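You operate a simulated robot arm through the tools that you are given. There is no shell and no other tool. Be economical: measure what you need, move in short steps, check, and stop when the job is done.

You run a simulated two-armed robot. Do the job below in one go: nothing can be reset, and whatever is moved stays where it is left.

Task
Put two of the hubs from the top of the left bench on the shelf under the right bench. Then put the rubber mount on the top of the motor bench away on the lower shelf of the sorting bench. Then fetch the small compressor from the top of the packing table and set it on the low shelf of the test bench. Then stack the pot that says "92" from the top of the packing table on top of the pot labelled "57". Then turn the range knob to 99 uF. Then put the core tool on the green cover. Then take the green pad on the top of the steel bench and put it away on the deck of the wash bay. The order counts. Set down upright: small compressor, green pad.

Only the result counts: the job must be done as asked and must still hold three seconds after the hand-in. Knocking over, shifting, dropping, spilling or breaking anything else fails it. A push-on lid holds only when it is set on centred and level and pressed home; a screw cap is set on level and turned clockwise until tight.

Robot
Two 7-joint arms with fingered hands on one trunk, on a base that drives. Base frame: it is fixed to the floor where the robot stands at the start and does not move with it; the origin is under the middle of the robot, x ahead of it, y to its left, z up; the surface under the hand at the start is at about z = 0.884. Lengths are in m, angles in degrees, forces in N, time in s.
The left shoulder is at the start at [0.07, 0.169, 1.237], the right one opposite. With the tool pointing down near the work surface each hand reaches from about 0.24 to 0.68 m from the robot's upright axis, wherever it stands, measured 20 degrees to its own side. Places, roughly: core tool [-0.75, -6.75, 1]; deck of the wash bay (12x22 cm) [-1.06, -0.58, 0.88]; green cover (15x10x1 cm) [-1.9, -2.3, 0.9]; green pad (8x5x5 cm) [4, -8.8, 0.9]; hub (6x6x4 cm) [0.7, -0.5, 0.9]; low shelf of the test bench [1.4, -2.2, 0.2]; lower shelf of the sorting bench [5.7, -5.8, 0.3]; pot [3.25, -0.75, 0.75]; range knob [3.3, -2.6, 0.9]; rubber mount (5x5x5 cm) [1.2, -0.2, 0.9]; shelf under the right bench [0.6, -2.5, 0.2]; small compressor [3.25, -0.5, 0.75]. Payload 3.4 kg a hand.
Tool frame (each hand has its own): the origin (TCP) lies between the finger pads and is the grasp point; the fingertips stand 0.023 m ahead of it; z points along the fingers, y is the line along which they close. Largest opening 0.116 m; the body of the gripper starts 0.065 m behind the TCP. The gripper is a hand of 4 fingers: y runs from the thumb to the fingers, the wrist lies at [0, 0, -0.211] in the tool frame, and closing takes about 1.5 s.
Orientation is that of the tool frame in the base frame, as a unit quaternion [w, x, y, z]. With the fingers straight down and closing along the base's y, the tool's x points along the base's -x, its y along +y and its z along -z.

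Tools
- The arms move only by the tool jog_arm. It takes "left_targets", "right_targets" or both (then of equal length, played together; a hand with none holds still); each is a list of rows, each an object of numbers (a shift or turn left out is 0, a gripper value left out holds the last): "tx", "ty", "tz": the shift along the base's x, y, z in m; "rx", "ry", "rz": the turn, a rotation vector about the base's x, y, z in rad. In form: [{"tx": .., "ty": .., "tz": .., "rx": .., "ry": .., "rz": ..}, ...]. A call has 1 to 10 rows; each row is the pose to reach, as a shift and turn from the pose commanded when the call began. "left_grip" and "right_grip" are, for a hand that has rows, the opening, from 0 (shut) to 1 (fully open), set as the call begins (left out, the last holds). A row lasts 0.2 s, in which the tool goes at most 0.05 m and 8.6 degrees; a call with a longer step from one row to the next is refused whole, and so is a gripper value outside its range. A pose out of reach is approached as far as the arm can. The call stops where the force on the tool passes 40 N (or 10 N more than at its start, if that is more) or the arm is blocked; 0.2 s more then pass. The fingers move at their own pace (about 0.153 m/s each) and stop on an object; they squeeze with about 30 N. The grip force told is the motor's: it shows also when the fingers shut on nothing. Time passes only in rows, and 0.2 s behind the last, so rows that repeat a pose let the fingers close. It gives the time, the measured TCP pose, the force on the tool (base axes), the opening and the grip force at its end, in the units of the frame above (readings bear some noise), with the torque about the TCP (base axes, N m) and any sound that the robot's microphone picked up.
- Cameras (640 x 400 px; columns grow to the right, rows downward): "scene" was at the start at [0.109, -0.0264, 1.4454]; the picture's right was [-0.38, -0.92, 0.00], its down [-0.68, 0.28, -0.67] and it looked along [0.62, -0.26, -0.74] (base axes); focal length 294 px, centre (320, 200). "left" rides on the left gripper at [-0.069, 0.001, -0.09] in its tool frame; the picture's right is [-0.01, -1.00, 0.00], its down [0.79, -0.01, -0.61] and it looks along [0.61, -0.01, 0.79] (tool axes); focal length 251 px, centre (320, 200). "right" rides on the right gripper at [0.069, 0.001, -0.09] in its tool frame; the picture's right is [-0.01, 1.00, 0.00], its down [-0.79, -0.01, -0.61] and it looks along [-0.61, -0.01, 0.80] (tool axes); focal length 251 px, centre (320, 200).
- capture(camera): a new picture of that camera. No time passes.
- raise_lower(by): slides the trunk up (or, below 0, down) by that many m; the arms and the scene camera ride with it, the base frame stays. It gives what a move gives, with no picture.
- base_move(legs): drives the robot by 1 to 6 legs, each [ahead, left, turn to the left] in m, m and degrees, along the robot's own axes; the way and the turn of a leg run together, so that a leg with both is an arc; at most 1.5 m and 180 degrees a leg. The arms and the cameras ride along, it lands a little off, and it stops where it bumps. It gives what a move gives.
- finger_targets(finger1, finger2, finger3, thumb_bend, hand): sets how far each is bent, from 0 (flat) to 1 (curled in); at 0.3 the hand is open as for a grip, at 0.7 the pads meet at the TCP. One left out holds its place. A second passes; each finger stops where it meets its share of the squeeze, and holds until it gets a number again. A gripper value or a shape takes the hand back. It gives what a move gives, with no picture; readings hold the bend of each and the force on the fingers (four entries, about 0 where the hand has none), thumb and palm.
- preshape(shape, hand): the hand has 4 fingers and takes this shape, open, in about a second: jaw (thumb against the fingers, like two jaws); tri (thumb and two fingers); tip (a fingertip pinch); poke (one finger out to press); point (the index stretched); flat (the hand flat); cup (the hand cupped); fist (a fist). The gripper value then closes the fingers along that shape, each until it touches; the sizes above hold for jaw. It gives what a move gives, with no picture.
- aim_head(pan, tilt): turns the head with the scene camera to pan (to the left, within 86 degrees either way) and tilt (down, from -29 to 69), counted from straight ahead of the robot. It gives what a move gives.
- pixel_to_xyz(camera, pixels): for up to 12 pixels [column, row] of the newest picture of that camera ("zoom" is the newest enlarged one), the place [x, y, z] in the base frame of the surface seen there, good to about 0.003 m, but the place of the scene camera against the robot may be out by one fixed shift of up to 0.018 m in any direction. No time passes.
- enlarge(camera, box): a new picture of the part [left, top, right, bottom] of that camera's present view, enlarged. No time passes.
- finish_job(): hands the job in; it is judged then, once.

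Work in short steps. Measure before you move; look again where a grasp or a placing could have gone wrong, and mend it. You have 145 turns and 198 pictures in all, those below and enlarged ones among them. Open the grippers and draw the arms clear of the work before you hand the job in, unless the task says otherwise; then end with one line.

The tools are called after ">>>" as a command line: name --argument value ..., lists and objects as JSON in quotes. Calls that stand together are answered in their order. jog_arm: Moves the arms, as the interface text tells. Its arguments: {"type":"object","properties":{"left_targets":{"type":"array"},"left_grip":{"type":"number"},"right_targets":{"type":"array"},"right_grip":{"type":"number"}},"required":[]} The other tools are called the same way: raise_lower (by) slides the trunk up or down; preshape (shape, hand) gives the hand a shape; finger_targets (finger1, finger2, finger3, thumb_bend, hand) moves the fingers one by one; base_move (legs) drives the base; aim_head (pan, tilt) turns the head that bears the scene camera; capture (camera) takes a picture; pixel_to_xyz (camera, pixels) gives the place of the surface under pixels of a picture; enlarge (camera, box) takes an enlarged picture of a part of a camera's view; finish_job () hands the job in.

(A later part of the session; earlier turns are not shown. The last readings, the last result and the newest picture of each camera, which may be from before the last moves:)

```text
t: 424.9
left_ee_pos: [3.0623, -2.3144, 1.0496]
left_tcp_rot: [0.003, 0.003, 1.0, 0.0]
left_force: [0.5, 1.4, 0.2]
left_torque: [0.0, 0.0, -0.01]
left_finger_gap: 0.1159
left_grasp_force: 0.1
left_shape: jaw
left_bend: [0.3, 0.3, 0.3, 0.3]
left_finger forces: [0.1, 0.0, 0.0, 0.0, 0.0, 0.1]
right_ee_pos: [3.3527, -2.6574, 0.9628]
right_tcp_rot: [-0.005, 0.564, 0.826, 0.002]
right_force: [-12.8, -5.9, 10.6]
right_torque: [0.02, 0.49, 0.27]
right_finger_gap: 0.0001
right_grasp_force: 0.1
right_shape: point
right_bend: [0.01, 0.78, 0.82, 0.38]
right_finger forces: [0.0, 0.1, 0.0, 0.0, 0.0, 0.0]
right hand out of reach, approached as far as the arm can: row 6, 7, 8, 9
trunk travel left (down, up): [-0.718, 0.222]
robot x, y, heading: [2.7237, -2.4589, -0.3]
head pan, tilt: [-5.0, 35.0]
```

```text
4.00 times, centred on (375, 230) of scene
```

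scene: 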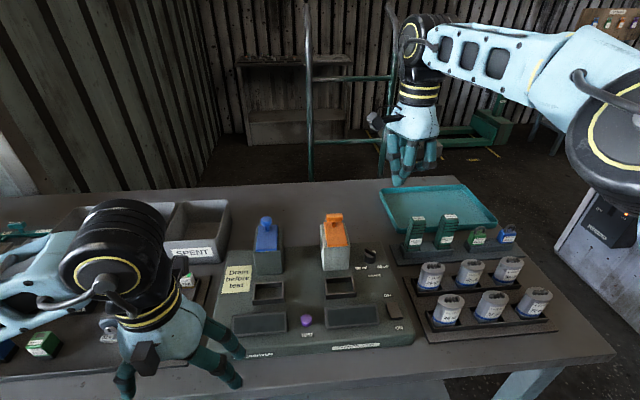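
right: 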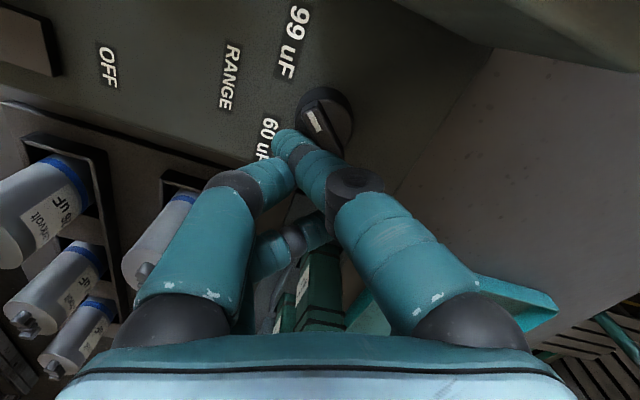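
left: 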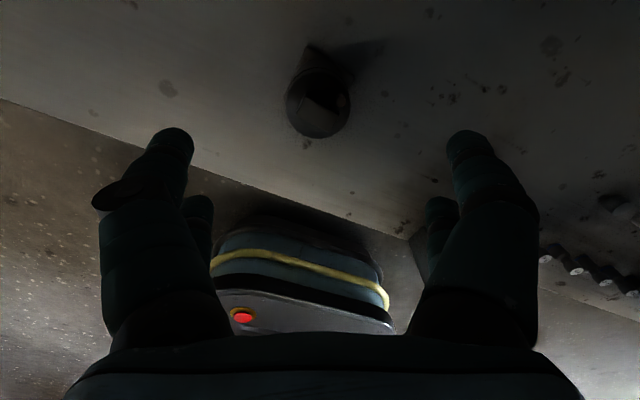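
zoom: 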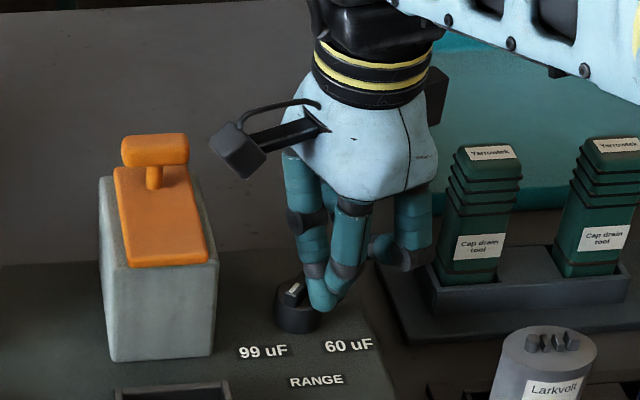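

The knob has turned most of the way (mark now pointing forward). The arm is at a joint limit, so lift the tip, back the base 0.03, and continue the push.

>>> jog_arm --right_targets '[{"tx": 0.003, "ty": -0.004, "tz": 0.01}, {"tx": 0.003, "ty": -0.006, "tz": 0.04}, {"tx": 0.003, "ty": -0.006, "tz": 0.06}]'

>>> base_move --legs '[[-0.03, 0, 0]]'

>>> capture --camera "right"

>>> enlarge --camera "scene" --box '[330, 200, 430, 280]'

```text
t: 425.7
left_ee_pos: [3.0654, -2.3132, 1.0471]
left_tcp_rot: [0.002, 0.002, 1.0, 0.0]
left_force: [0.1, 0.7, 0.8]
left_torque: [-0.02, -0.03, 0.02]
left_finger_gap: 0.1157
left_grasp_force: 0.0
left_shape: jaw
left_bend: [0.3, 0.3, 0.3, 0.3]
left_finger forces: [0.1, 0.0, 0.0, 0.0, 0.1, 0.1]
right_ee_pos: [3.3592, -2.6615, 1.0225]
right_tcp_rot: [-0.006, 0.564, 0.825, 0.0]
right_force: [-0.7, 0.2, -0.5]
right_torque: [0.0, 0.03, 0.01]
right_finger_gap: 0.0001
right_grasp_force: 0.0
right_shape: point
right_bend: [0.0, 0.78, 0.82, 0.38]
right_finger forces: [0.0, 0.1, 0.0, 0.0, 0.1, 0.0]
trunk travel left (down, up): [-0.718, 0.222]
robot x, y, heading: [2.7232, -2.4622, -0.2]
head pan, tilt: [-5.0, 35.0]
```

```text
t: 426.6
left_ee_pos: [3.0415, -2.3127, 1.0453]
left_tcp_rot: [-0.002, 0.003, 1.0, -0.001]
left_force: [1.9, -0.5, 0.0]
left_torque: [-0.01, 0.02, 0.0]
left_finger_gap: 0.116
left_grasp_force: 0.1
left_shape: jaw
left_bend: [0.3, 0.3, 0.3, 0.3]
left_finger forces: [0.0, 0.0, 0.0, 0.1, 0.0, 0.0]
right_ee_pos: [3.334, -2.6626, 1.0173]
right_tcp_rot: [-0.007, 0.565, 0.825, -0.001]
right_force: [0.3, 0.0, -1.2]
right_torque: [-0.02, 0.03, 0.02]
right_finger_gap: 0.0
right_grasp_force: 0.2
right_shape: point
right_bend: [0.0, 0.78, 0.82, 0.38]
right_finger forces: [0.0, 0.0, 0.0, 0.0, 0.1, 0.1]
trunk travel left (down, up): [-0.718, 0.222]
robot x, y, heading: [2.6972, -2.4611, -0.3]
head pan, tilt: [-5.0, 35.0]
```

```text
75 pictures are left
```

right: 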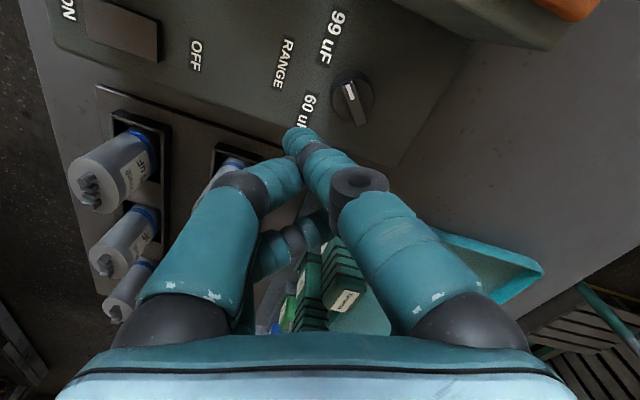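

```text
5.00 times, centred on (380, 240) of scene
```

zoom: 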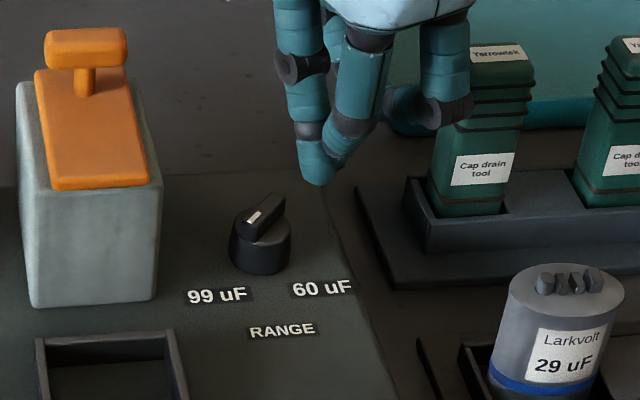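

The pointer now seems to point front-left. Zoom to compare the angle with the 99 uF label.

>>> enlarge --camera "right" --box '[300, 10, 420, 140]'

>>> pixel_to_xyz --camera "right" --pixels '[[347, 84], [350, 93], [355, 103], [360, 121], [353, 100], [333, 36], [308, 108], [284, 62]]'

>>> enlarge --camera "scene" --box '[362, 230, 406, 262]'

```text
3.08 times, centred on (360, 75) of right
```

zoom: 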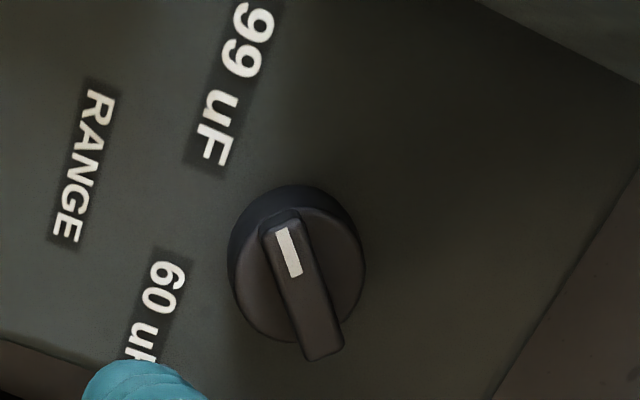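

```text
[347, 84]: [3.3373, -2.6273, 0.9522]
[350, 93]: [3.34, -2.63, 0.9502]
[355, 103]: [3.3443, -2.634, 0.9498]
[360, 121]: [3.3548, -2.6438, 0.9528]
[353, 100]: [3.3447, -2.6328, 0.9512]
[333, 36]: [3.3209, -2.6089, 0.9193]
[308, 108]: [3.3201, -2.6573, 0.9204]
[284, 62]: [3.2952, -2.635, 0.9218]
```

```text
12.50 times, centred on (384, 246) of scene
```

zoom: 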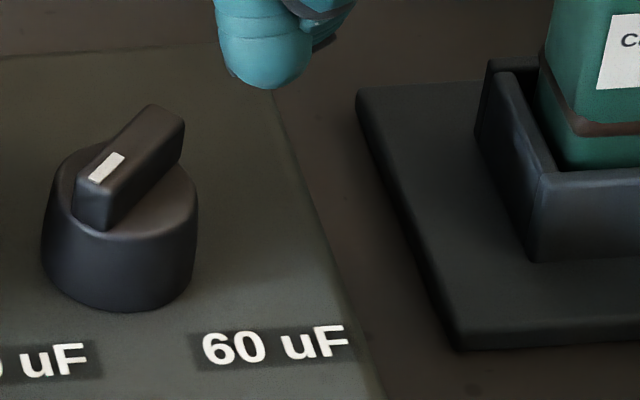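

The knob snapped over: pointer at ≈137°, aimed at the 99 uF label (133°). Done. Lift the hand, reset it to jaw and neutral yaw, then drive out via the y≈-3.85 corridor.

>>> jog_arm --right_targets '[{"tz": 0.045}, {"tz": 0.09}, {"tz": 0.13}, {"tz": 0.15, "rz": 0.14}, {"tz": 0.15, "rz": 0.28}, {"tz": 0.15, "rz": 0.42}, {"tz": 0.15, "rz": 0.56}, {"tz": 0.15, "rz": 0.7}, {"tz": 0.15, "rz": 0.84}, {"tz": 0.15, "rz": 0.98}]'

>>> enlarge --camera "scene" --box '[310, 180, 470, 300]'

>>> base_move --legs '[[-0.35, 0, 0.3], [0, -1.4, 0]]'

>>> jog_arm --right_targets '[{"rz": 0.11}, {"rz": 0.22}, {"tx": -0.04, "rz": 0.22}, {"tx": -0.08, "rz": 0.22}, {"tx": -0.12, "rz": 0.22}, {"tx": -0.16, "rz": 0.22}]'

>>> preshape --shape "jaw" --hand "right"

```text
t: 428.8
left_ee_pos: [3.0383, -2.314, 1.0474]
left_tcp_rot: [0.001, 0.003, 1.0, 0.001]
left_force: [-0.4, 0.2, -0.7]
left_torque: [-0.02, 0.01, 0.03]
left_finger_gap: 0.116
left_grasp_force: 0.1
left_shape: jaw
left_bend: [0.3, 0.3, 0.3, 0.3]
left_finger forces: [0.0, 0.0, 0.0, 0.0, 0.0, 0.0]
right_ee_pos: [3.31, -2.6637, 1.1587]
right_tcp_rot: [-0.006, 0.109, 0.994, -0.003]
right_force: [0.6, -0.8, -0.1]
right_torque: [0.03, 0.0, 0.0]
right_finger_gap: 0.0001
right_grasp_force: 0.0
right_shape: point
right_bend: [0.0, 0.78, 0.82, 0.39]
right_finger forces: [0.1, 0.0, 0.0, 0.0, 0.0, 0.1]
right hand out of reach, approached as far as the arm can: row 3, 4, 5, 6, 7, 8, 9, 10
trunk travel left (down, up): [-0.718, 0.222]
robot x, y, heading: [2.6962, -2.4615, -0.3]
head pan, tilt: [-5.0, 35.0]
```

```text
3.33 times, centred on (390, 240) of scene
```

zoom: 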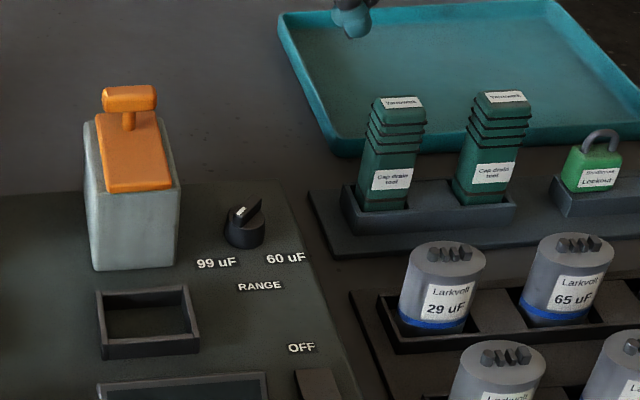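

```text
t: 437.6
left_ee_pos: [2.6948, -3.7003, 1.0478]
left_tcp_rot: [0.001, -0.005, 1.0, -0.001]
left_force: [1.1, -0.7, -0.4]
left_torque: [0.05, 0.0, -0.01]
left_finger_gap: 0.116
left_grasp_force: 0.1
left_shape: jaw
left_bend: [0.3, 0.3, 0.3, 0.3]
left_finger forces: [0.1, 0.0, 0.1, 0.0, 0.0, 0.0]
right_ee_pos: [2.9723, -4.0448, 1.1581]
right_tcp_rot: [-0.004, 0.103, 0.995, -0.002]
right_force: [-0.1, -0.2, 1.3]
right_torque: [0.03, 0.0, -0.02]
right_finger_gap: 0.0
right_grasp_force: 0.1
right_shape: point
right_bend: [0.0, 0.78, 0.82, 0.4]
right_finger forces: [0.0, 0.0, 0.1, 0.0, 0.0, 0.0]
trunk travel left (down, up): [-0.718, 0.222]
robot x, y, heading: [2.3526, -3.8527, 0.5]
head pan, tilt: [-5.0, 35.0]
```

```text
t: 439.0
left_ee_pos: [2.6924, -3.7014, 1.0486]
left_tcp_rot: [0.002, -0.006, 1.0, 0.0]
left_force: [-0.7, -0.1, 0.9]
left_torque: [0.01, -0.02, -0.03]
left_finger_gap: 0.1159
left_grasp_force: 0.0
left_shape: jaw
left_bend: [0.3, 0.3, 0.3, 0.3]
left_finger forces: [0.1, 0.1, 0.0, 0.0, 0.0, 0.0]
right_ee_pos: [2.8121, -4.0479, 1.1588]
right_tcp_rot: [-0.003, -0.007, 1.0, -0.002]
right_force: [0.5, 0.1, 0.1]
right_torque: [-0.01, -0.04, 0.0]
right_finger_gap: 0.0
right_grasp_force: 0.0
right_shape: point
right_bend: [0.0, 0.78, 0.82, 0.4]
right_finger forces: [0.0, 0.0, 0.1, 0.0, 0.0, 0.1]
trunk travel left (down, up): [-0.718, 0.222]
robot x, y, heading: [2.3539, -3.8532, 0.8]
head pan, tilt: [-5.0, 35.0]
```

```text
t: 439.9
left_ee_pos: [2.6939, -3.6982, 1.0479]
left_tcp_rot: [0.001, -0.005, 1.0, -0.001]
left_force: [0.0, -1.2, 0.9]
left_torque: [-0.04, -0.02, 0.01]
left_finger_gap: 0.116
left_grasp_force: 0.1
left_shape: jaw
left_bend: [0.3, 0.3, 0.3, 0.3]
left_finger forces: [0.1, 0.1, 0.1, 0.0, 0.1, 0.0]
right_ee_pos: [2.8137, -4.0452, 1.1578]
right_tcp_rot: [-0.005, -0.007, 1.0, -0.002]
right_force: [-0.6, -0.6, -0.2]
right_torque: [0.03, -0.04, 0.01]
right_finger_gap: 0.1159
right_grasp_force: 0.0
right_shape: jaw
right_bend: [0.3, 0.3, 0.3, 0.3]
right_finger forces: [0.0, 0.0, 0.1, 0.1, 0.0, 0.1]
trunk travel left (down, up): [-0.718, 0.222]
robot x, y, heading: [2.3549, -3.8551, 0.6]
head pan, tilt: [-5.0, 35.0]
```

Drive back along the corridor to x≈-0.35, turn to face -y, and look for the core tool.

>>> base_move --legs '[[-1.35, 0, 0], [-1.35, 0, -0.6], [0, 0, -90], [0.7, 0, 0]]'

>>> aim_head --pan -8 --tilt 18

>>> capture --camera "scene"

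```text
t: 460.2
left_ee_pos: [-0.208, -4.8979, 1.0485]
left_tcp_rot: [0.0, 0.714, 0.7, -0.002]
left_force: [-0.2, -0.2, -0.2]
left_torque: [0.01, -0.02, 0.01]
left_finger_gap: 0.116
left_grasp_force: 0.1
left_shape: jaw
left_bend: [0.3, 0.3, 0.3, 0.3]
left_finger forces: [0.0, 0.1, 0.0, 0.0, 0.1, 0.0]
right_ee_pos: [-0.5597, -5.0078, 1.1602]
right_tcp_rot: [-0.005, 0.712, 0.702, 0.001]
right_force: [-0.9, -1.1, 0.0]
right_torque: [0.01, 0.03, 0.01]
right_finger_gap: 0.1159
right_grasp_force: 0.0
right_shape: jaw
right_bend: [0.3, 0.3, 0.3, 0.3]
right_finger forces: [0.0, 0.1, 0.1, 0.0, 0.0, 0.0]
trunk travel left (down, up): [-0.718, 0.222]
robot x, y, heading: [-0.3526, -4.5545, -91.0]
head pan, tilt: [-5.0, 35.0]
```

```text
t: 461.0
left_ee_pos: [-0.2088, -4.9001, 1.0477]
left_tcp_rot: [0.0, 0.713, 0.701, -0.002]
left_force: [0.5, -0.2, -0.2]
left_torque: [0.02, 0.01, 0.02]
left_finger_gap: 0.1159
left_grasp_force: 0.0
left_shape: jaw
left_bend: [0.3, 0.3, 0.3, 0.3]
left_finger forces: [0.0, 0.0, 0.0, 0.0, 0.0, 0.0]
right_ee_pos: [-0.5577, -5.0081, 1.1573]
right_tcp_rot: [-0.005, 0.712, 0.702, 0.002]
right_force: [0.1, -0.6, -0.1]
right_torque: [0.0, -0.03, 0.01]
right_finger_gap: 0.1159
right_grasp_force: 0.1
right_shape: jaw
right_bend: [0.3, 0.3, 0.3, 0.3]
right_finger forces: [0.0, 0.0, 0.0, 0.0, 0.0, 0.1]
trunk travel left (down, up): [-0.718, 0.222]
robot x, y, heading: [-0.3527, -4.557, -91.1]
head pan, tilt: [-8.0, 18.0]
```

```text
70 pictures are left
```

scene: 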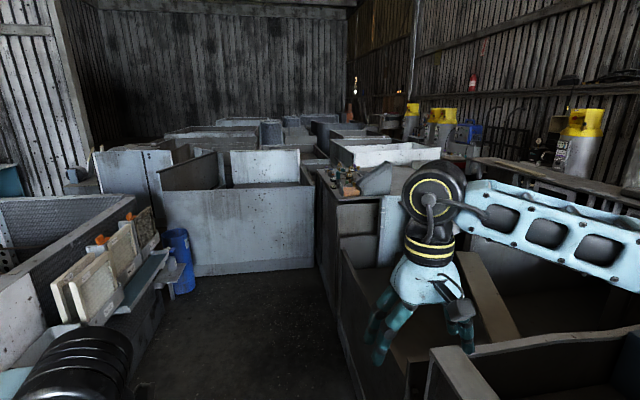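

Items stand on a counter near (345,182). Zoom and measure.

>>> enlarge --camera "scene" --box '[300, 145, 420, 220]'

>>> pixel_to_xyz --camera "scene" --pixels '[[345, 180], [350, 190], [318, 180], [330, 195], [375, 182], [340, 240], [340, 300], [300, 260], [440, 200], [160, 280], [345, 345]]'

```text
5.33 times, centred on (360, 182) of scene
```

zoom: 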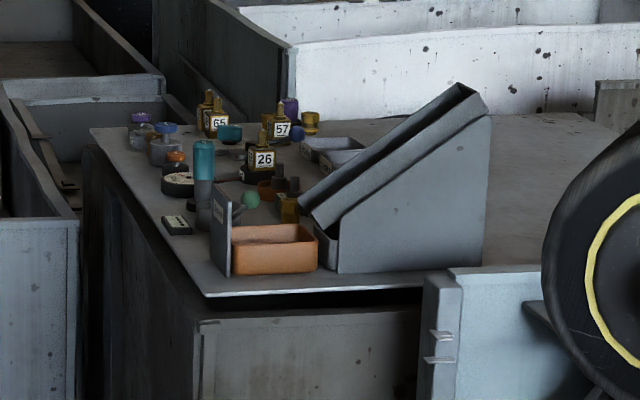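

```text
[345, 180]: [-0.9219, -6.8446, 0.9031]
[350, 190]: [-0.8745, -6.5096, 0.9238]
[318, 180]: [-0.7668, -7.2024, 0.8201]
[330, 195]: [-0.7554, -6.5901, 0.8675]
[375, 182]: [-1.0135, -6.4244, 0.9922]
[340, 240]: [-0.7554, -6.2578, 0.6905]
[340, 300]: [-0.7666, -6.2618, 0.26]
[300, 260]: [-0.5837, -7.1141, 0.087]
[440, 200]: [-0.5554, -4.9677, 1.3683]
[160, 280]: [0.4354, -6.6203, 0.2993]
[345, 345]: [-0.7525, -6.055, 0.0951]
```

The core tool is the teal-topped upright cylinder near the counter's aisle edge. I raise the trunk 0.2, drive to (-0.2,-6.5) and turn to face -x, so the left hand can take it.

>>> raise_lower --by 0.2

>>> base_move --legs '[[0, 0.18, 0], [1.0, 0, 0], [0.95, 0, 0], [0, 0, -89]]'

>>> aim_head --pan 20 --tilt 45

>>> capture --camera "scene"

```text
t: 463.2
left_ee_pos: [-0.2089, -4.8984, 1.2473]
left_tcp_rot: [0.0, 0.713, 0.701, -0.001]
left_force: [0.0, -0.3, -0.2]
left_torque: [-0.04, -0.01, -0.01]
left_finger_gap: 0.1159
left_grasp_force: 0.1
left_shape: jaw
left_bend: [0.3, 0.3, 0.3, 0.3]
left_finger forces: [0.0, 0.1, 0.0, 0.0, 0.0, 0.0]
right_ee_pos: [-0.5596, -5.0071, 1.358]
right_tcp_rot: [-0.006, 0.712, 0.702, 0.002]
right_force: [-0.4, 0.6, -0.1]
right_torque: [0.01, -0.02, 0.02]
right_finger_gap: 0.1161
right_grasp_force: 0.0
right_shape: jaw
right_bend: [0.3, 0.3, 0.3, 0.3]
right_finger forces: [0.0, 0.0, 0.1, 0.0, 0.0, 0.0]
trunk travel left (down, up): [-0.918, 0.022]
robot x, y, heading: [-0.3529, -4.5548, -90.9]
head pan, tilt: [-8.0, 18.0]
```

```text
t: 477.8
left_ee_pos: [-0.5721, -6.6407, 1.2492]
left_tcp_rot: [0.0, 1.0, -0.013, -0.001]
left_force: [0.6, 0.3, 0.9]
left_torque: [-0.03, 0.01, 0.0]
left_finger_gap: 0.1158
left_grasp_force: 0.0
left_shape: jaw
left_bend: [0.3, 0.3, 0.3, 0.3]
left_finger forces: [0.0, 0.0, 0.0, 0.1, 0.1, 0.0]
right_ee_pos: [-0.6785, -6.2911, 1.358]
right_tcp_rot: [-0.003, 1.0, -0.012, 0.005]
right_force: [0.7, -0.8, -0.4]
right_torque: [0.01, 0.01, 0.01]
right_finger_gap: 0.1162
right_grasp_force: 0.1
right_shape: jaw
right_bend: [0.3, 0.3, 0.3, 0.3]
right_finger forces: [0.0, 0.1, 0.0, 0.0, 0.0, 0.1]
trunk travel left (down, up): [-0.918, 0.022]
robot x, y, heading: [-0.2302, -6.4995, 178.9]
head pan, tilt: [-8.0, 18.0]
```

```text
t: 478.8
left_ee_pos: [-0.572, -6.6405, 1.2485]
left_tcp_rot: [-0.001, 1.0, -0.013, -0.001]
left_force: [-0.2, 0.9, 0.3]
left_torque: [0.0, 0.0, 0.01]
left_finger_gap: 0.1158
left_grasp_force: 0.0
left_shape: jaw
left_bend: [0.3, 0.3, 0.3, 0.3]
left_finger forces: [0.0, 0.0, 0.1, 0.0, 0.0, 0.0]
right_ee_pos: [-0.6778, -6.2915, 1.3584]
right_tcp_rot: [-0.002, 1.0, -0.011, 0.005]
right_force: [0.1, -0.2, -0.2]
right_torque: [0.01, -0.03, 0.0]
right_finger_gap: 0.1159
right_grasp_force: 0.0
right_shape: jaw
right_bend: [0.3, 0.3, 0.3, 0.3]
right_finger forces: [0.0, 0.0, 0.0, 0.0, 0.0, 0.0]
trunk travel left (down, up): [-0.918, 0.022]
robot x, y, heading: [-0.2294, -6.5032, 178.4]
head pan, tilt: [20.0, 45.0]
```

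```text
68 pictures are left
```

scene: 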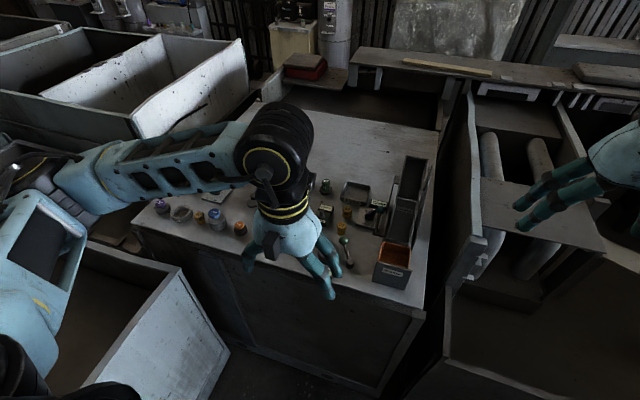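

Zoom around the left hand to find the core tool; also look via the left camera.

>>> enlarge --camera "scene" --box '[220, 160, 440, 310]'

>>> capture --camera "left"

```text
2.67 times, centred on (330, 235) of scene
```

zoom: 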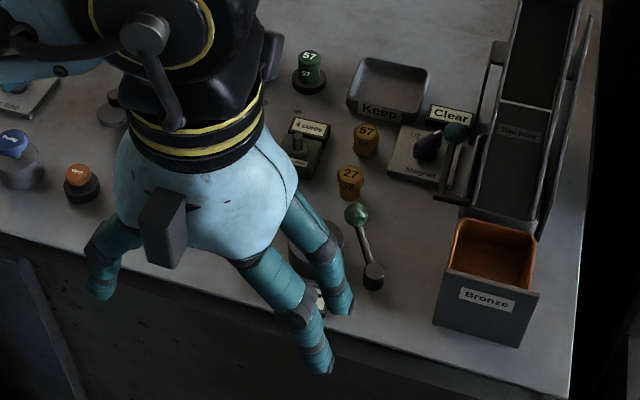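

```text
66 pictures are left
```

left: 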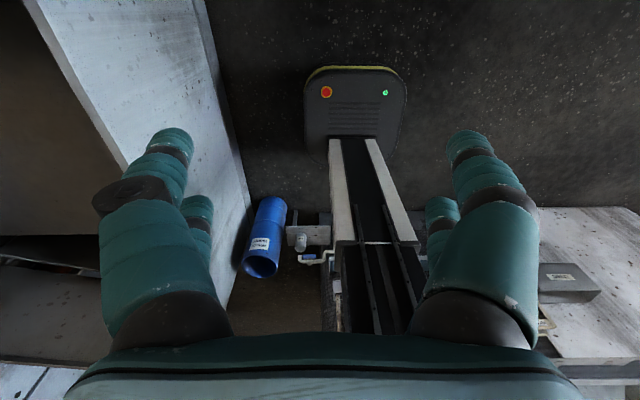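

The left hand hides it. Move the left hand 0.22 to -y and look again.

>>> jog_arm --left_targets '[{"ty": -0.045}, {"ty": -0.09}, {"ty": -0.135}, {"ty": -0.18}, {"ty": -0.22}]'

>>> enlarge --camera "scene" --box '[150, 150, 420, 310]'

```text
t: 479.9
left_ee_pos: [-0.5718, -6.8622, 1.2472]
left_tcp_rot: [-0.002, 1.0, -0.014, -0.002]
left_force: [0.1, 0.2, -0.2]
left_torque: [0.02, 0.0, -0.03]
left_finger_gap: 0.1157
left_grasp_force: 0.1
left_shape: jaw
left_bend: [0.3, 0.3, 0.3, 0.3]
left_finger forces: [0.0, 0.0, 0.1, 0.0, 0.0, 0.0]
right_ee_pos: [-0.6769, -6.2921, 1.359]
right_tcp_rot: [-0.004, 1.0, -0.011, 0.004]
right_force: [0.1, -0.9, -1.2]
right_torque: [-0.01, 0.03, 0.01]
right_finger_gap: 0.1158
right_grasp_force: 0.1
right_shape: jaw
right_bend: [0.3, 0.3, 0.3, 0.3]
right_finger forces: [0.0, 0.0, 0.0, 0.0, 0.0, 0.0]
trunk travel left (down, up): [-0.918, 0.022]
robot x, y, heading: [-0.2293, -6.5017, 178.2]
head pan, tilt: [20.0, 45.0]
```

```text
2.37 times, centred on (285, 230) of scene
```

zoom: 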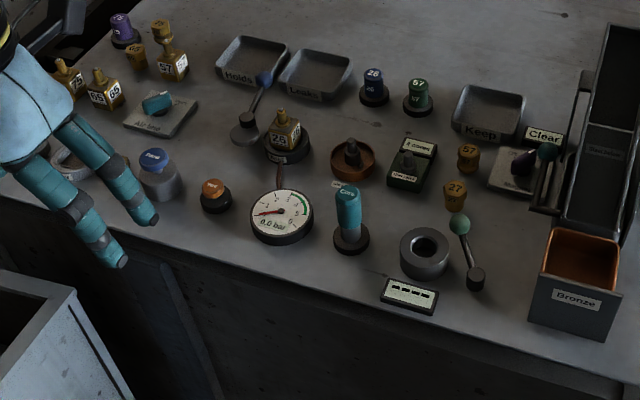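

The teal handle marked "Core" at zoom (350,215) is the core tool, standing in a dark base. Zoom and measure it.

>>> pixel_to_xyz --camera "zoom" --pixels '[[348, 188], [348, 205], [337, 215], [360, 215], [348, 230], [350, 248], [340, 240], [365, 240], [285, 190], [420, 235], [348, 270], [365, 160]]'

>>> enlarge --camera "scene" --box '[270, 215, 342, 275]'

```text
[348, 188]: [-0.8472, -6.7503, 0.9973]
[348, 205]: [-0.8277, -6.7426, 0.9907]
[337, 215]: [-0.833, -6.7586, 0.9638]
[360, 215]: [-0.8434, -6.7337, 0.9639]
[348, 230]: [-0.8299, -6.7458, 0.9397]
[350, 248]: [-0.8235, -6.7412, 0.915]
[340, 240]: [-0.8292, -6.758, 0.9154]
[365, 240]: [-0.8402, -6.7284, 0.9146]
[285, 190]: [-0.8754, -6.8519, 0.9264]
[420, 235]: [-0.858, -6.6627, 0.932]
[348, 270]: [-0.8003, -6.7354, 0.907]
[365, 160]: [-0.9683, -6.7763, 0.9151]
```

```text
6.67 times, centred on (306, 245) of scene
```

zoom: 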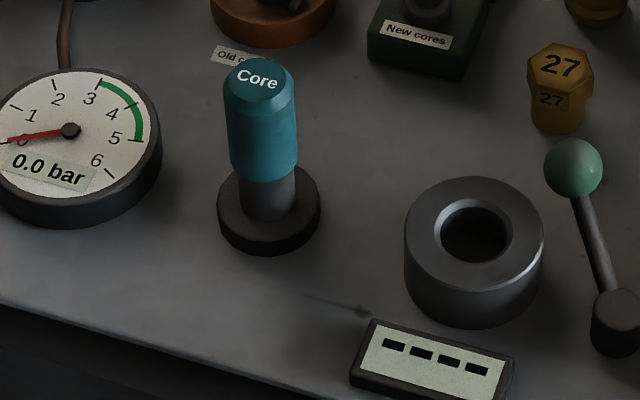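

Core tool axis ≈(-0.830,-6.748) after the scene shift; handle z 0.94–0.997, slim (r≈0.0125). The finger pairs sit at ±0.02 along tool x, so I'll grip it with the far pair. Lower the trunk and bring the half-open left hand above.

>>> raise_lower --by -0.1

>>> jog_arm --left_targets '[{"tx": -0.04, "ty": 0.019}, {"tx": -0.08, "ty": 0.038}, {"tx": -0.12, "ty": 0.057}, {"tx": -0.16, "ty": 0.076}, {"tx": -0.2, "ty": 0.095}, {"tx": -0.22, "ty": 0.114}, {"tx": -0.22, "ty": 0.114}]' --left_grip 0.55

>>> capture --camera "left"

```text
t: 481.3
left_ee_pos: [-0.5722, -6.862, 1.1463]
left_tcp_rot: [-0.001, 1.0, -0.013, -0.001]
left_force: [0.2, 0.3, -0.4]
left_torque: [0.0, -0.02, 0.0]
left_finger_gap: 0.116
left_grasp_force: 0.1
left_shape: jaw
left_bend: [0.3, 0.3, 0.3, 0.3]
left_finger forces: [0.0, 0.0, 0.0, 0.0, 0.0, 0.1]
right_ee_pos: [-0.678, -6.2907, 1.258]
right_tcp_rot: [-0.002, 1.0, -0.01, 0.004]
right_force: [-0.8, 0.1, -0.4]
right_torque: [-0.02, -0.02, -0.01]
right_finger_gap: 0.116
right_grasp_force: 0.1
right_shape: jaw
right_bend: [0.3, 0.3, 0.3, 0.3]
right_finger forces: [0.1, 0.0, 0.0, 0.0, 0.1, 0.0]
trunk travel left (down, up): [-0.818, 0.122]
robot x, y, heading: [-0.2264, -6.4984, 178.6]
head pan, tilt: [20.0, 45.0]
```

```text
t: 482.9
left_ee_pos: [-0.7915, -6.7485, 1.1469]
left_tcp_rot: [-0.001, 1.0, -0.013, 0.0]
left_force: [-0.5, -0.7, 0.4]
left_torque: [0.02, 0.0, -0.01]
left_finger_gap: 0.0639
left_grasp_force: 0.0
left_shape: jaw
left_bend: [0.72, 0.72, 0.72, 0.74]
left_finger forces: [0.0, 0.0, 0.0, 0.1, 0.0, 0.1]
right_ee_pos: [-0.6775, -6.2911, 1.2579]
right_tcp_rot: [-0.003, 1.0, -0.012, 0.005]
right_force: [-0.3, 0.4, 0.7]
right_torque: [0.03, -0.02, -0.03]
right_finger_gap: 0.1155
right_grasp_force: 0.1
right_shape: jaw
right_bend: [0.3, 0.3, 0.3, 0.3]
right_finger forces: [0.1, 0.0, 0.1, 0.1, 0.1, 0.1]
trunk travel left (down, up): [-0.818, 0.122]
robot x, y, heading: [-0.229, -6.5006, 178.3]
head pan, tilt: [20.0, 45.0]
```

```text
63 pictures are left
```

left: 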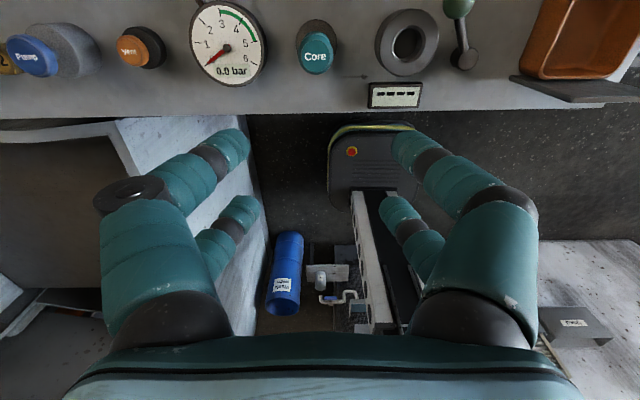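

Measure the core tool's top via the left camera.

>>> pixel_to_xyz --camera "left" --pixels '[[316, 56], [303, 54], [330, 54], [316, 70], [316, 42], [300, 27], [335, 27]]'

>>> enlarge --camera "left" --box '[280, 5, 360, 85]'

```text
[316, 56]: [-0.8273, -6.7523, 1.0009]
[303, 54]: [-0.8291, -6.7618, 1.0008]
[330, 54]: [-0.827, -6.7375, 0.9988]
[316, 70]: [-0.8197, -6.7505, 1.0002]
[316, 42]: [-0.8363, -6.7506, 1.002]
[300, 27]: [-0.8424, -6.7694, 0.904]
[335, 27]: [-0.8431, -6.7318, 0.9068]
```

```text
5.00 times, centred on (320, 45) of left
```

zoom: 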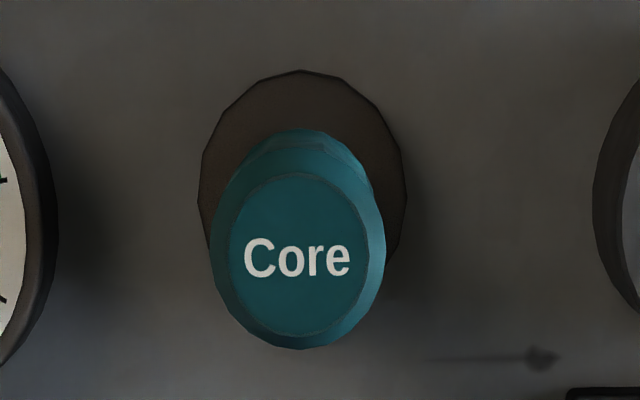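

Handle centre (-0.829,-6.751), top 1.001. Descend with the far finger pair on it (TCP x≈-0.809) to z≈0.970.

>>> jog_arm --left_targets '[{"tx": -0.0175, "ty": -0.0025, "tz": -0.04}, {"tx": -0.0175, "ty": -0.0025, "tz": -0.08}, {"tx": -0.0175, "ty": -0.0025, "tz": -0.12}, {"tx": -0.0175, "ty": -0.0025, "tz": -0.15}, {"tx": -0.0175, "ty": -0.0025, "tz": -0.177}, {"tx": -0.0175, "ty": -0.0025, "tz": -0.177}]'

>>> capture --camera "left"

```text
t: 484.3
left_ee_pos: [-0.809, -6.751, 0.9693]
left_tcp_rot: [-0.001, 1.0, -0.013, -0.001]
left_force: [0.5, 0.0, 0.1]
left_torque: [0.01, 0.0, -0.03]
left_finger_gap: 0.0639
left_grasp_force: 0.0
left_shape: jaw
left_bend: [0.72, 0.72, 0.72, 0.74]
left_finger forces: [0.0, 0.0, 0.0, 0.1, 0.1, 0.1]
right_ee_pos: [-0.6774, -6.2909, 1.2595]
right_tcp_rot: [-0.003, 1.0, -0.011, 0.004]
right_force: [0.0, -0.1, 0.0]
right_torque: [0.01, -0.01, 0.0]
right_finger_gap: 0.1161
right_grasp_force: 0.1
right_shape: jaw
right_bend: [0.3, 0.3, 0.3, 0.3]
right_finger forces: [0.0, 0.1, 0.1, 0.0, 0.1, 0.0]
trunk travel left (down, up): [-0.818, 0.122]
robot x, y, heading: [-0.228, -6.499, 178.5]
head pan, tilt: [20.0, 45.0]
```

```text
61 pictures are left
```

left: 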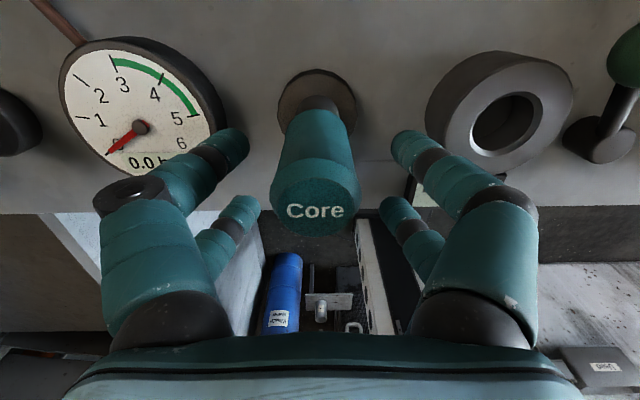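

Aligned with the near-camera pair. Close and lift gently.

>>> jog_arm --left_targets '[{}, {}, {}, {}, {}, {}, {}]' --left_grip 0

>>> jog_arm --left_targets '[{"tz": 0.02}, {"tz": 0.05}, {"tz": 0.08}, {"tz": 0.12}, {"tz": 0.16}]'

>>> capture --camera "left"

>>> enlarge --camera "scene" --box '[220, 130, 400, 290]'

```text
t: 485.9
left_ee_pos: [-0.8087, -6.75, 0.9693]
left_tcp_rot: [-0.001, 1.0, -0.012, 0.0]
left_force: [0.0, 0.3, -0.4]
left_torque: [-0.01, -0.02, 0.01]
left_finger_gap: 0.0103
left_grasp_force: 29.7
left_shape: jaw
left_bend: [0.73, 0.61, 0.61, 0.76]
left_finger forces: [26.6, 0.0, 0.0, 0.1, 26.1, 0.0]
right_ee_pos: [-0.6795, -6.2912, 1.2586]
right_tcp_rot: [-0.004, 1.0, -0.011, 0.005]
right_force: [0.4, -0.7, 0.9]
right_torque: [-0.02, -0.03, 0.02]
right_finger_gap: 0.1161
right_grasp_force: 0.0
right_shape: jaw
right_bend: [0.3, 0.3, 0.3, 0.3]
right_finger forces: [0.0, 0.1, 0.0, 0.0, 0.1, 0.0]
trunk travel left (down, up): [-0.818, 0.122]
robot x, y, heading: [-0.2272, -6.5019, 178.7]
head pan, tilt: [20.0, 45.0]
```

```text
t: 487.1
left_ee_pos: [-0.8083, -6.7499, 1.1305]
left_tcp_rot: [0.0, 1.0, -0.013, -0.001]
left_force: [0.0, 0.0, -0.6]
left_torque: [0.01, 0.0, -0.01]
left_finger_gap: 0.0102
left_grasp_force: 29.9
left_shape: jaw
left_bend: [0.73, 0.61, 0.61, 0.76]
left_finger forces: [26.3, 0.1, 0.0, 0.0, 25.9, 0.0]
right_ee_pos: [-0.6787, -6.2911, 1.2585]
right_tcp_rot: [-0.002, 1.0, -0.011, 0.005]
right_force: [0.2, -0.2, -1.2]
right_torque: [-0.03, 0.0, 0.01]
right_finger_gap: 0.1159
right_grasp_force: 0.2
right_shape: jaw
right_bend: [0.3, 0.3, 0.3, 0.3]
right_finger forces: [0.1, 0.1, 0.0, 0.1, 0.1, 0.0]
trunk travel left (down, up): [-0.818, 0.122]
robot x, y, heading: [-0.231, -6.4993, 178.6]
head pan, tilt: [20.0, 45.0]
```

```text
60 pictures are left
```

left: 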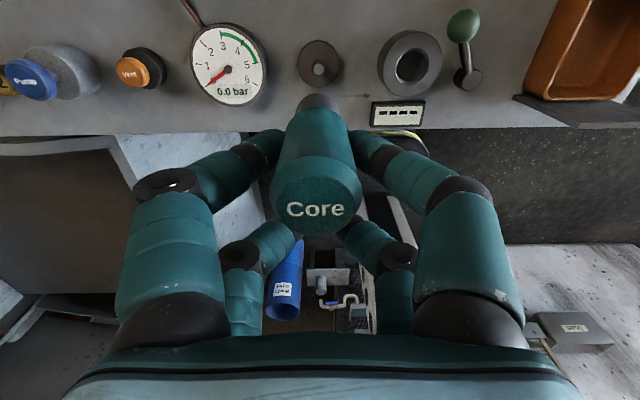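

```text
2.50 times, centred on (310, 210) of scene
```

zoom: 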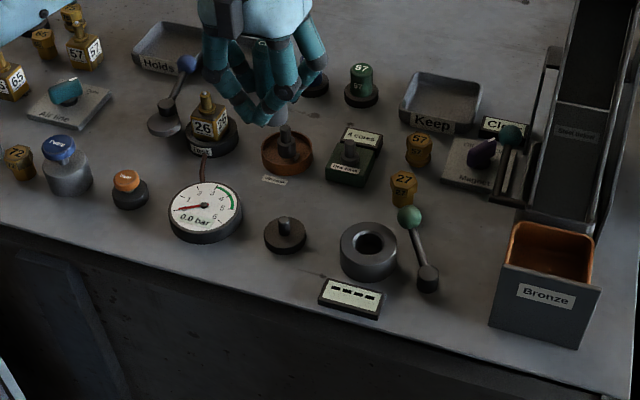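

The tool came off its peg cleanly; the base stayed. Raise the trunk, turn north, drive to y≈-3.9 and look west for the green cover.

>>> raise_lower --by 0.12

>>> jog_arm --left_targets '[{"tx": 0.045}, {"tx": 0.09}, {"tx": 0.135}, {"tx": 0.18}, {"tx": 0.2}]'

>>> base_move --legs '[[0, 0, -89], [0, 0.1, 0], [1.3, 0, 0], [1.3, 0, 0]]'

>>> aim_head --pan 60 --tilt 20

>>> capture --camera "scene"

```text
t: 488.6
left_ee_pos: [-0.8087, -6.7517, 1.2498]
left_tcp_rot: [-0.001, 1.0, -0.013, -0.001]
left_force: [0.1, 1.0, -1.1]
left_torque: [-0.02, -0.01, 0.0]
left_finger_gap: 0.0105
left_grasp_force: 30.0
left_shape: jaw
left_bend: [0.73, 0.61, 0.61, 0.76]
left_finger forces: [26.2, 0.1, 0.1, 0.0, 26.1, 0.1]
right_ee_pos: [-0.6782, -6.2908, 1.3789]
right_tcp_rot: [-0.003, 1.0, -0.011, 0.006]
right_force: [0.2, -0.1, -0.1]
right_torque: [-0.05, 0.02, 0.02]
right_finger_gap: 0.116
right_grasp_force: 0.1
right_shape: jaw
right_bend: [0.3, 0.3, 0.3, 0.3]
right_finger forces: [0.0, 0.0, 0.0, 0.1, 0.0, 0.0]
trunk travel left (down, up): [-0.938, 0.002]
robot x, y, heading: [-0.2269, -6.5003, 178.4]
head pan, tilt: [20.0, 45.0]
```

```text
t: 489.8
left_ee_pos: [-0.6067, -6.752, 1.2493]
left_tcp_rot: [-0.001, 1.0, -0.013, -0.002]
left_force: [0.8, -0.2, -0.9]
left_torque: [0.01, 0.01, -0.04]
left_finger_gap: 0.0103
left_grasp_force: 30.3
left_shape: jaw
left_bend: [0.73, 0.61, 0.61, 0.76]
left_finger forces: [25.6, 0.0, 0.0, 0.0, 25.9, 0.1]
right_ee_pos: [-0.6774, -6.2912, 1.3786]
right_tcp_rot: [-0.002, 1.0, -0.011, 0.004]
right_force: [0.4, 0.1, -0.8]
right_torque: [0.0, 0.02, -0.02]
right_finger_gap: 0.1161
right_grasp_force: 0.0
right_shape: jaw
right_bend: [0.3, 0.3, 0.3, 0.3]
right_finger forces: [0.0, 0.0, 0.0, 0.1, 0.1, 0.0]
trunk travel left (down, up): [-0.938, 0.002]
robot x, y, heading: [-0.2305, -6.4992, 178.5]
head pan, tilt: [20.0, 45.0]
```

```text
t: 506.9
left_ee_pos: [-0.5388, -3.5351, 1.2499]
left_tcp_rot: [0.002, -0.701, 0.714, 0.0]
left_force: [0.7, -0.6, -0.7]
left_torque: [-0.03, -0.02, 0.01]
left_finger_gap: 0.0101
left_grasp_force: 29.7
left_shape: jaw
left_bend: [0.73, 0.61, 0.61, 0.76]
left_finger forces: [25.7, 0.0, 0.0, 0.0, 25.9, 0.0]
right_ee_pos: [-0.0795, -3.464, 1.3793]
right_tcp_rot: [-0.001, -0.7, 0.714, -0.005]
right_force: [0.2, 0.5, -0.1]
right_torque: [0.03, 0.01, 0.02]
right_finger_gap: 0.1161
right_grasp_force: 0.1
right_shape: jaw
right_bend: [0.3, 0.3, 0.3, 0.3]
right_finger forces: [0.1, 0.0, 0.0, 0.0, 0.0, 0.0]
trunk travel left (down, up): [-0.938, 0.002]
robot x, y, heading: [-0.2859, -3.9144, 88.9]
head pan, tilt: [20.0, 45.0]
```

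```text
t: 508.0
left_ee_pos: [-0.5397, -3.5347, 1.2494]
left_tcp_rot: [0.001, -0.7, 0.715, 0.0]
left_force: [0.8, 0.5, -0.9]
left_torque: [0.01, -0.01, 0.0]
left_finger_gap: 0.0102
left_grasp_force: 29.7
left_shape: jaw
left_bend: [0.73, 0.61, 0.61, 0.76]
left_finger forces: [25.6, 0.0, 0.1, 0.0, 25.7, 0.0]
right_ee_pos: [-0.079, -3.4637, 1.3774]
right_tcp_rot: [-0.002, -0.701, 0.713, -0.006]
right_force: [0.5, 0.3, 0.2]
right_torque: [0.01, -0.03, 0.01]
right_finger_gap: 0.1158
right_grasp_force: 0.0
right_shape: jaw
right_bend: [0.3, 0.3, 0.3, 0.3]
right_finger forces: [0.0, 0.0, 0.0, 0.1, 0.0, 0.0]
trunk travel left (down, up): [-0.938, 0.002]
robot x, y, heading: [-0.2875, -3.9178, 89.2]
head pan, tilt: [60.0, 20.0]
```

```text
58 pictures are left
```

scene: 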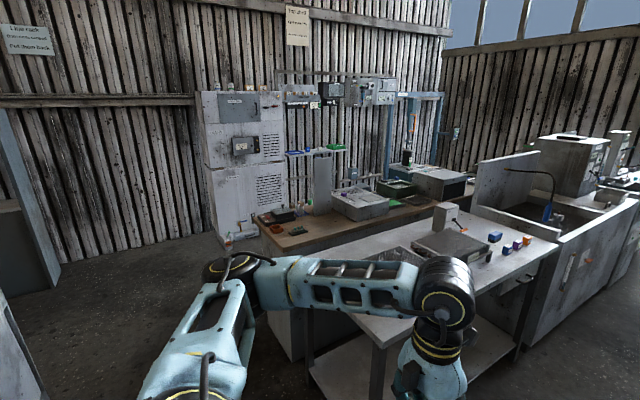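

Zoom on the far wooden bench to find the green cover and measure the geometry.

>>> enlarge --camera "scene" --box '[240, 150, 480, 270]'

>>> pixel_to_xyz --camera "scene" --pixels '[[275, 240], [305, 240], [270, 232], [240, 250], [390, 180], [395, 190], [350, 215], [380, 335], [230, 245], [60, 290], [300, 350], [415, 200]]'

```text
2.67 times, centred on (360, 210) of scene
```

zoom: 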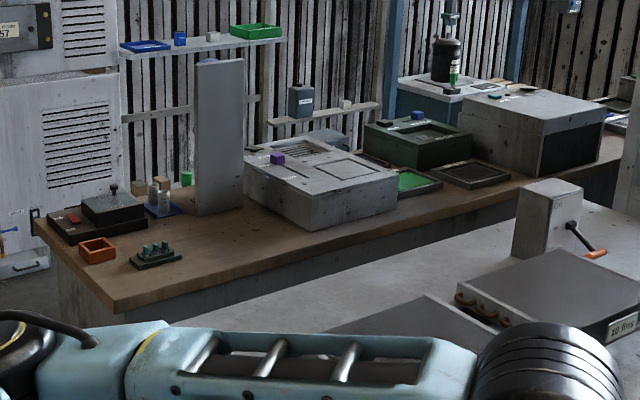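

```text
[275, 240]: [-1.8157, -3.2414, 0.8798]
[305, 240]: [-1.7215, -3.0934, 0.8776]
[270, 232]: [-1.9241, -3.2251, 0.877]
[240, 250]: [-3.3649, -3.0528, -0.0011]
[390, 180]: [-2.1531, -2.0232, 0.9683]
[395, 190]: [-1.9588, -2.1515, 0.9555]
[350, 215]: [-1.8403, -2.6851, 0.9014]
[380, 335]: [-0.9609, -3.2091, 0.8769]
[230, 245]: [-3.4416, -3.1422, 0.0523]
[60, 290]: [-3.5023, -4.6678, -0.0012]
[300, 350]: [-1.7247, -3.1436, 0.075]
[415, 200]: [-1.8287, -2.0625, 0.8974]
```

>>> pixel_to_xyz --camera "scene" --pixels '[[395.6, 203], [392, 206], [254, 216], [283, 248], [420, 200], [300, 225], [420, 182], [380, 185], [410, 207], [404, 203]]'

>>> base_move --legs '[[0, 1.25, 0], [0, 1.25, 0]]'

>>> aim_head --pan -25 --tilt 25

>>> capture --camera "scene"

```text
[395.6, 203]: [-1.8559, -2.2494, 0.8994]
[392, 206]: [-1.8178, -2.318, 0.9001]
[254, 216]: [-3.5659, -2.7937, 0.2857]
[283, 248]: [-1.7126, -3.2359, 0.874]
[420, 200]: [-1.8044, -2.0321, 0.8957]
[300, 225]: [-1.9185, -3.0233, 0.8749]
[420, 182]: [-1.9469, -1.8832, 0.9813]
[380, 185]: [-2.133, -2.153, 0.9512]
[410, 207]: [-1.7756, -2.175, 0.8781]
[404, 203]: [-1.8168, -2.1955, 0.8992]
```

```text
t: 520.1
left_ee_pos: [-3.0244, -3.4876, 1.25]
left_tcp_rot: [0.001, -0.703, 0.711, 0.001]
left_force: [-0.4, -0.3, -0.4]
left_torque: [-0.02, -0.02, 0.01]
left_finger_gap: 0.0103
left_grasp_force: 29.6
left_shape: jaw
left_bend: [0.73, 0.61, 0.61, 0.76]
left_finger forces: [25.5, 0.0, 0.1, 0.1, 25.7, 0.1]
right_ee_pos: [-2.566, -3.4115, 1.3786]
right_tcp_rot: [-0.001, -0.704, 0.71, -0.006]
right_force: [0.1, 0.2, -0.6]
right_torque: [-0.02, 0.03, 0.0]
right_finger_gap: 0.116
right_grasp_force: 0.1
right_shape: jaw
right_bend: [0.3, 0.3, 0.3, 0.3]
right_finger forces: [0.0, 0.0, 0.0, 0.1, 0.0, 0.0]
trunk travel left (down, up): [-0.938, 0.002]
robot x, y, heading: [-2.7686, -3.865, 89.3]
head pan, tilt: [60.0, 20.0]
```

```text
t: 521.7
left_ee_pos: [-3.0244, -3.4877, 1.2482]
left_tcp_rot: [0.002, -0.703, 0.711, 0.0]
left_force: [0.0, 0.4, -1.4]
left_torque: [0.0, 0.03, 0.0]
left_finger_gap: 0.0101
left_grasp_force: 30.5
left_shape: jaw
left_bend: [0.73, 0.61, 0.61, 0.76]
left_finger forces: [25.6, 0.0, 0.0, 0.0, 25.7, 0.1]
right_ee_pos: [-2.567, -3.4123, 1.3795]
right_tcp_rot: [-0.002, -0.704, 0.71, -0.006]
right_force: [0.5, 0.5, 0.0]
right_torque: [-0.02, -0.02, -0.02]
right_finger_gap: 0.1161
right_grasp_force: 0.1
right_shape: jaw
right_bend: [0.3, 0.3, 0.3, 0.3]
right_finger forces: [0.0, 0.0, 0.0, 0.1, 0.1, 0.1]
trunk travel left (down, up): [-0.938, 0.002]
robot x, y, heading: [-2.7672, -3.864, 89.1]
head pan, tilt: [-25.0, 25.0]
```

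```text
56 pictures are left
```

scene: 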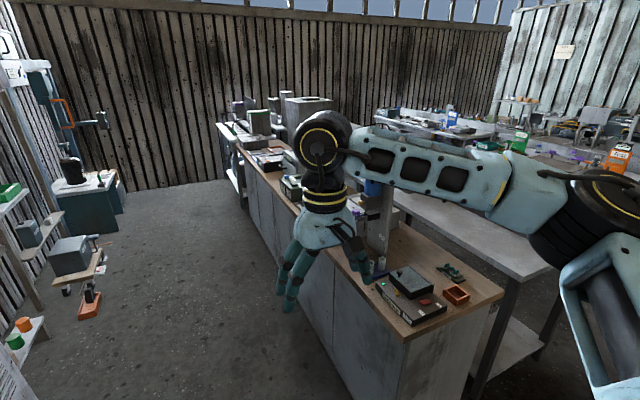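

Measure the west edge of the bench and the aisle's left side.

>>> pixel_to_xyz --camera "scene" --pixels '[[400, 335], [370, 290], [300, 260], [245, 205], [235, 150], [100, 255], [85, 310], [40, 340], [115, 215], [330, 330], [270, 170]]'

```text
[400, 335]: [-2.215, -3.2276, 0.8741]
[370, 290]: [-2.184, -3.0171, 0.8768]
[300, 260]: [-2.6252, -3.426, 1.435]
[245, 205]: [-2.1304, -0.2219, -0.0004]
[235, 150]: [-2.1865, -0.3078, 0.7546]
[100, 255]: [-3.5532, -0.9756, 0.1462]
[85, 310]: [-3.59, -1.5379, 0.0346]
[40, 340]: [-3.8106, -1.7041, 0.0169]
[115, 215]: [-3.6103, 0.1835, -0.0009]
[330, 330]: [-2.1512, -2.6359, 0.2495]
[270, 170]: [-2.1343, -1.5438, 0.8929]
```

Drive to y≈-2.44, turn to face +x, and approach the bench.

>>> base_move --legs '[[1.42, 0, 0], [0, 0, -89], [0.22, 0, 0]]'

>>> aim_head --pan 10 --tilt 48

>>> capture --camera "scene"

```text
t: 533.9
left_ee_pos: [-2.1581, -2.1763, 1.2507]
left_tcp_rot: [0.002, 0.003, 1.0, -0.001]
left_force: [-0.3, -0.3, -0.6]
left_torque: [-0.02, 0.0, 0.02]
left_finger_gap: 0.01
left_grasp_force: 30.1
left_shape: jaw
left_bend: [0.73, 0.61, 0.61, 0.76]
left_finger forces: [25.5, 0.0, 0.1, 0.0, 25.5, 0.0]
right_ee_pos: [-2.0808, -2.6351, 1.3802]
right_tcp_rot: [-0.003, 0.001, 1.0, -0.003]
right_force: [0.3, 0.1, 0.3]
right_torque: [0.02, -0.03, -0.01]
right_finger_gap: 0.1161
right_grasp_force: 0.0
right_shape: jaw
right_bend: [0.3, 0.3, 0.3, 0.3]
right_finger forces: [0.0, 0.0, 0.0, 0.1, 0.1, 0.0]
trunk travel left (down, up): [-0.938, 0.002]
robot x, y, heading: [-2.5318, -2.4358, -0.5]
head pan, tilt: [-25.0, 25.0]
```

```text
t: 534.9
left_ee_pos: [-2.1539, -2.1779, 1.249]
left_tcp_rot: [0.001, 0.002, 1.0, -0.001]
left_force: [0.9, -0.3, -2.1]
left_torque: [0.0, 0.02, 0.03]
left_finger_gap: 0.0099
left_grasp_force: 29.9
left_shape: jaw
left_bend: [0.73, 0.61, 0.61, 0.76]
left_finger forces: [25.4, 0.0, 0.1, 0.0, 25.6, 0.1]
right_ee_pos: [-2.074, -2.6354, 1.3789]
right_tcp_rot: [-0.006, 0.001, 1.0, -0.002]
right_force: [-0.3, 0.4, 0.3]
right_torque: [0.01, 0.01, 0.01]
right_finger_gap: 0.1158
right_grasp_force: 0.0
right_shape: jaw
right_bend: [0.3, 0.3, 0.3, 0.3]
right_finger forces: [0.0, 0.0, 0.0, 0.0, 0.1, 0.0]
trunk travel left (down, up): [-0.938, 0.002]
robot x, y, heading: [-2.5274, -2.4361, -0.2]
head pan, tilt: [10.0, 48.0]
```

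```text
55 pictures are left
```

scene: 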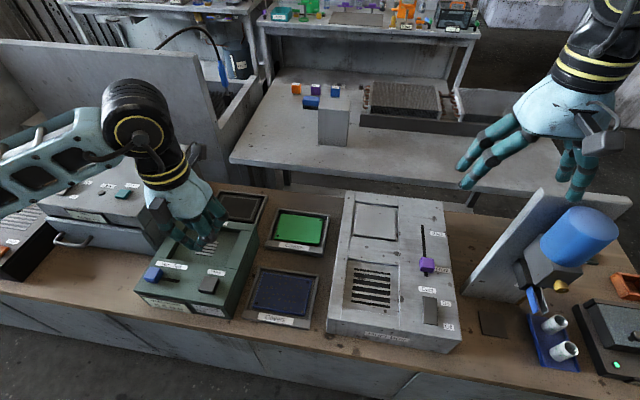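

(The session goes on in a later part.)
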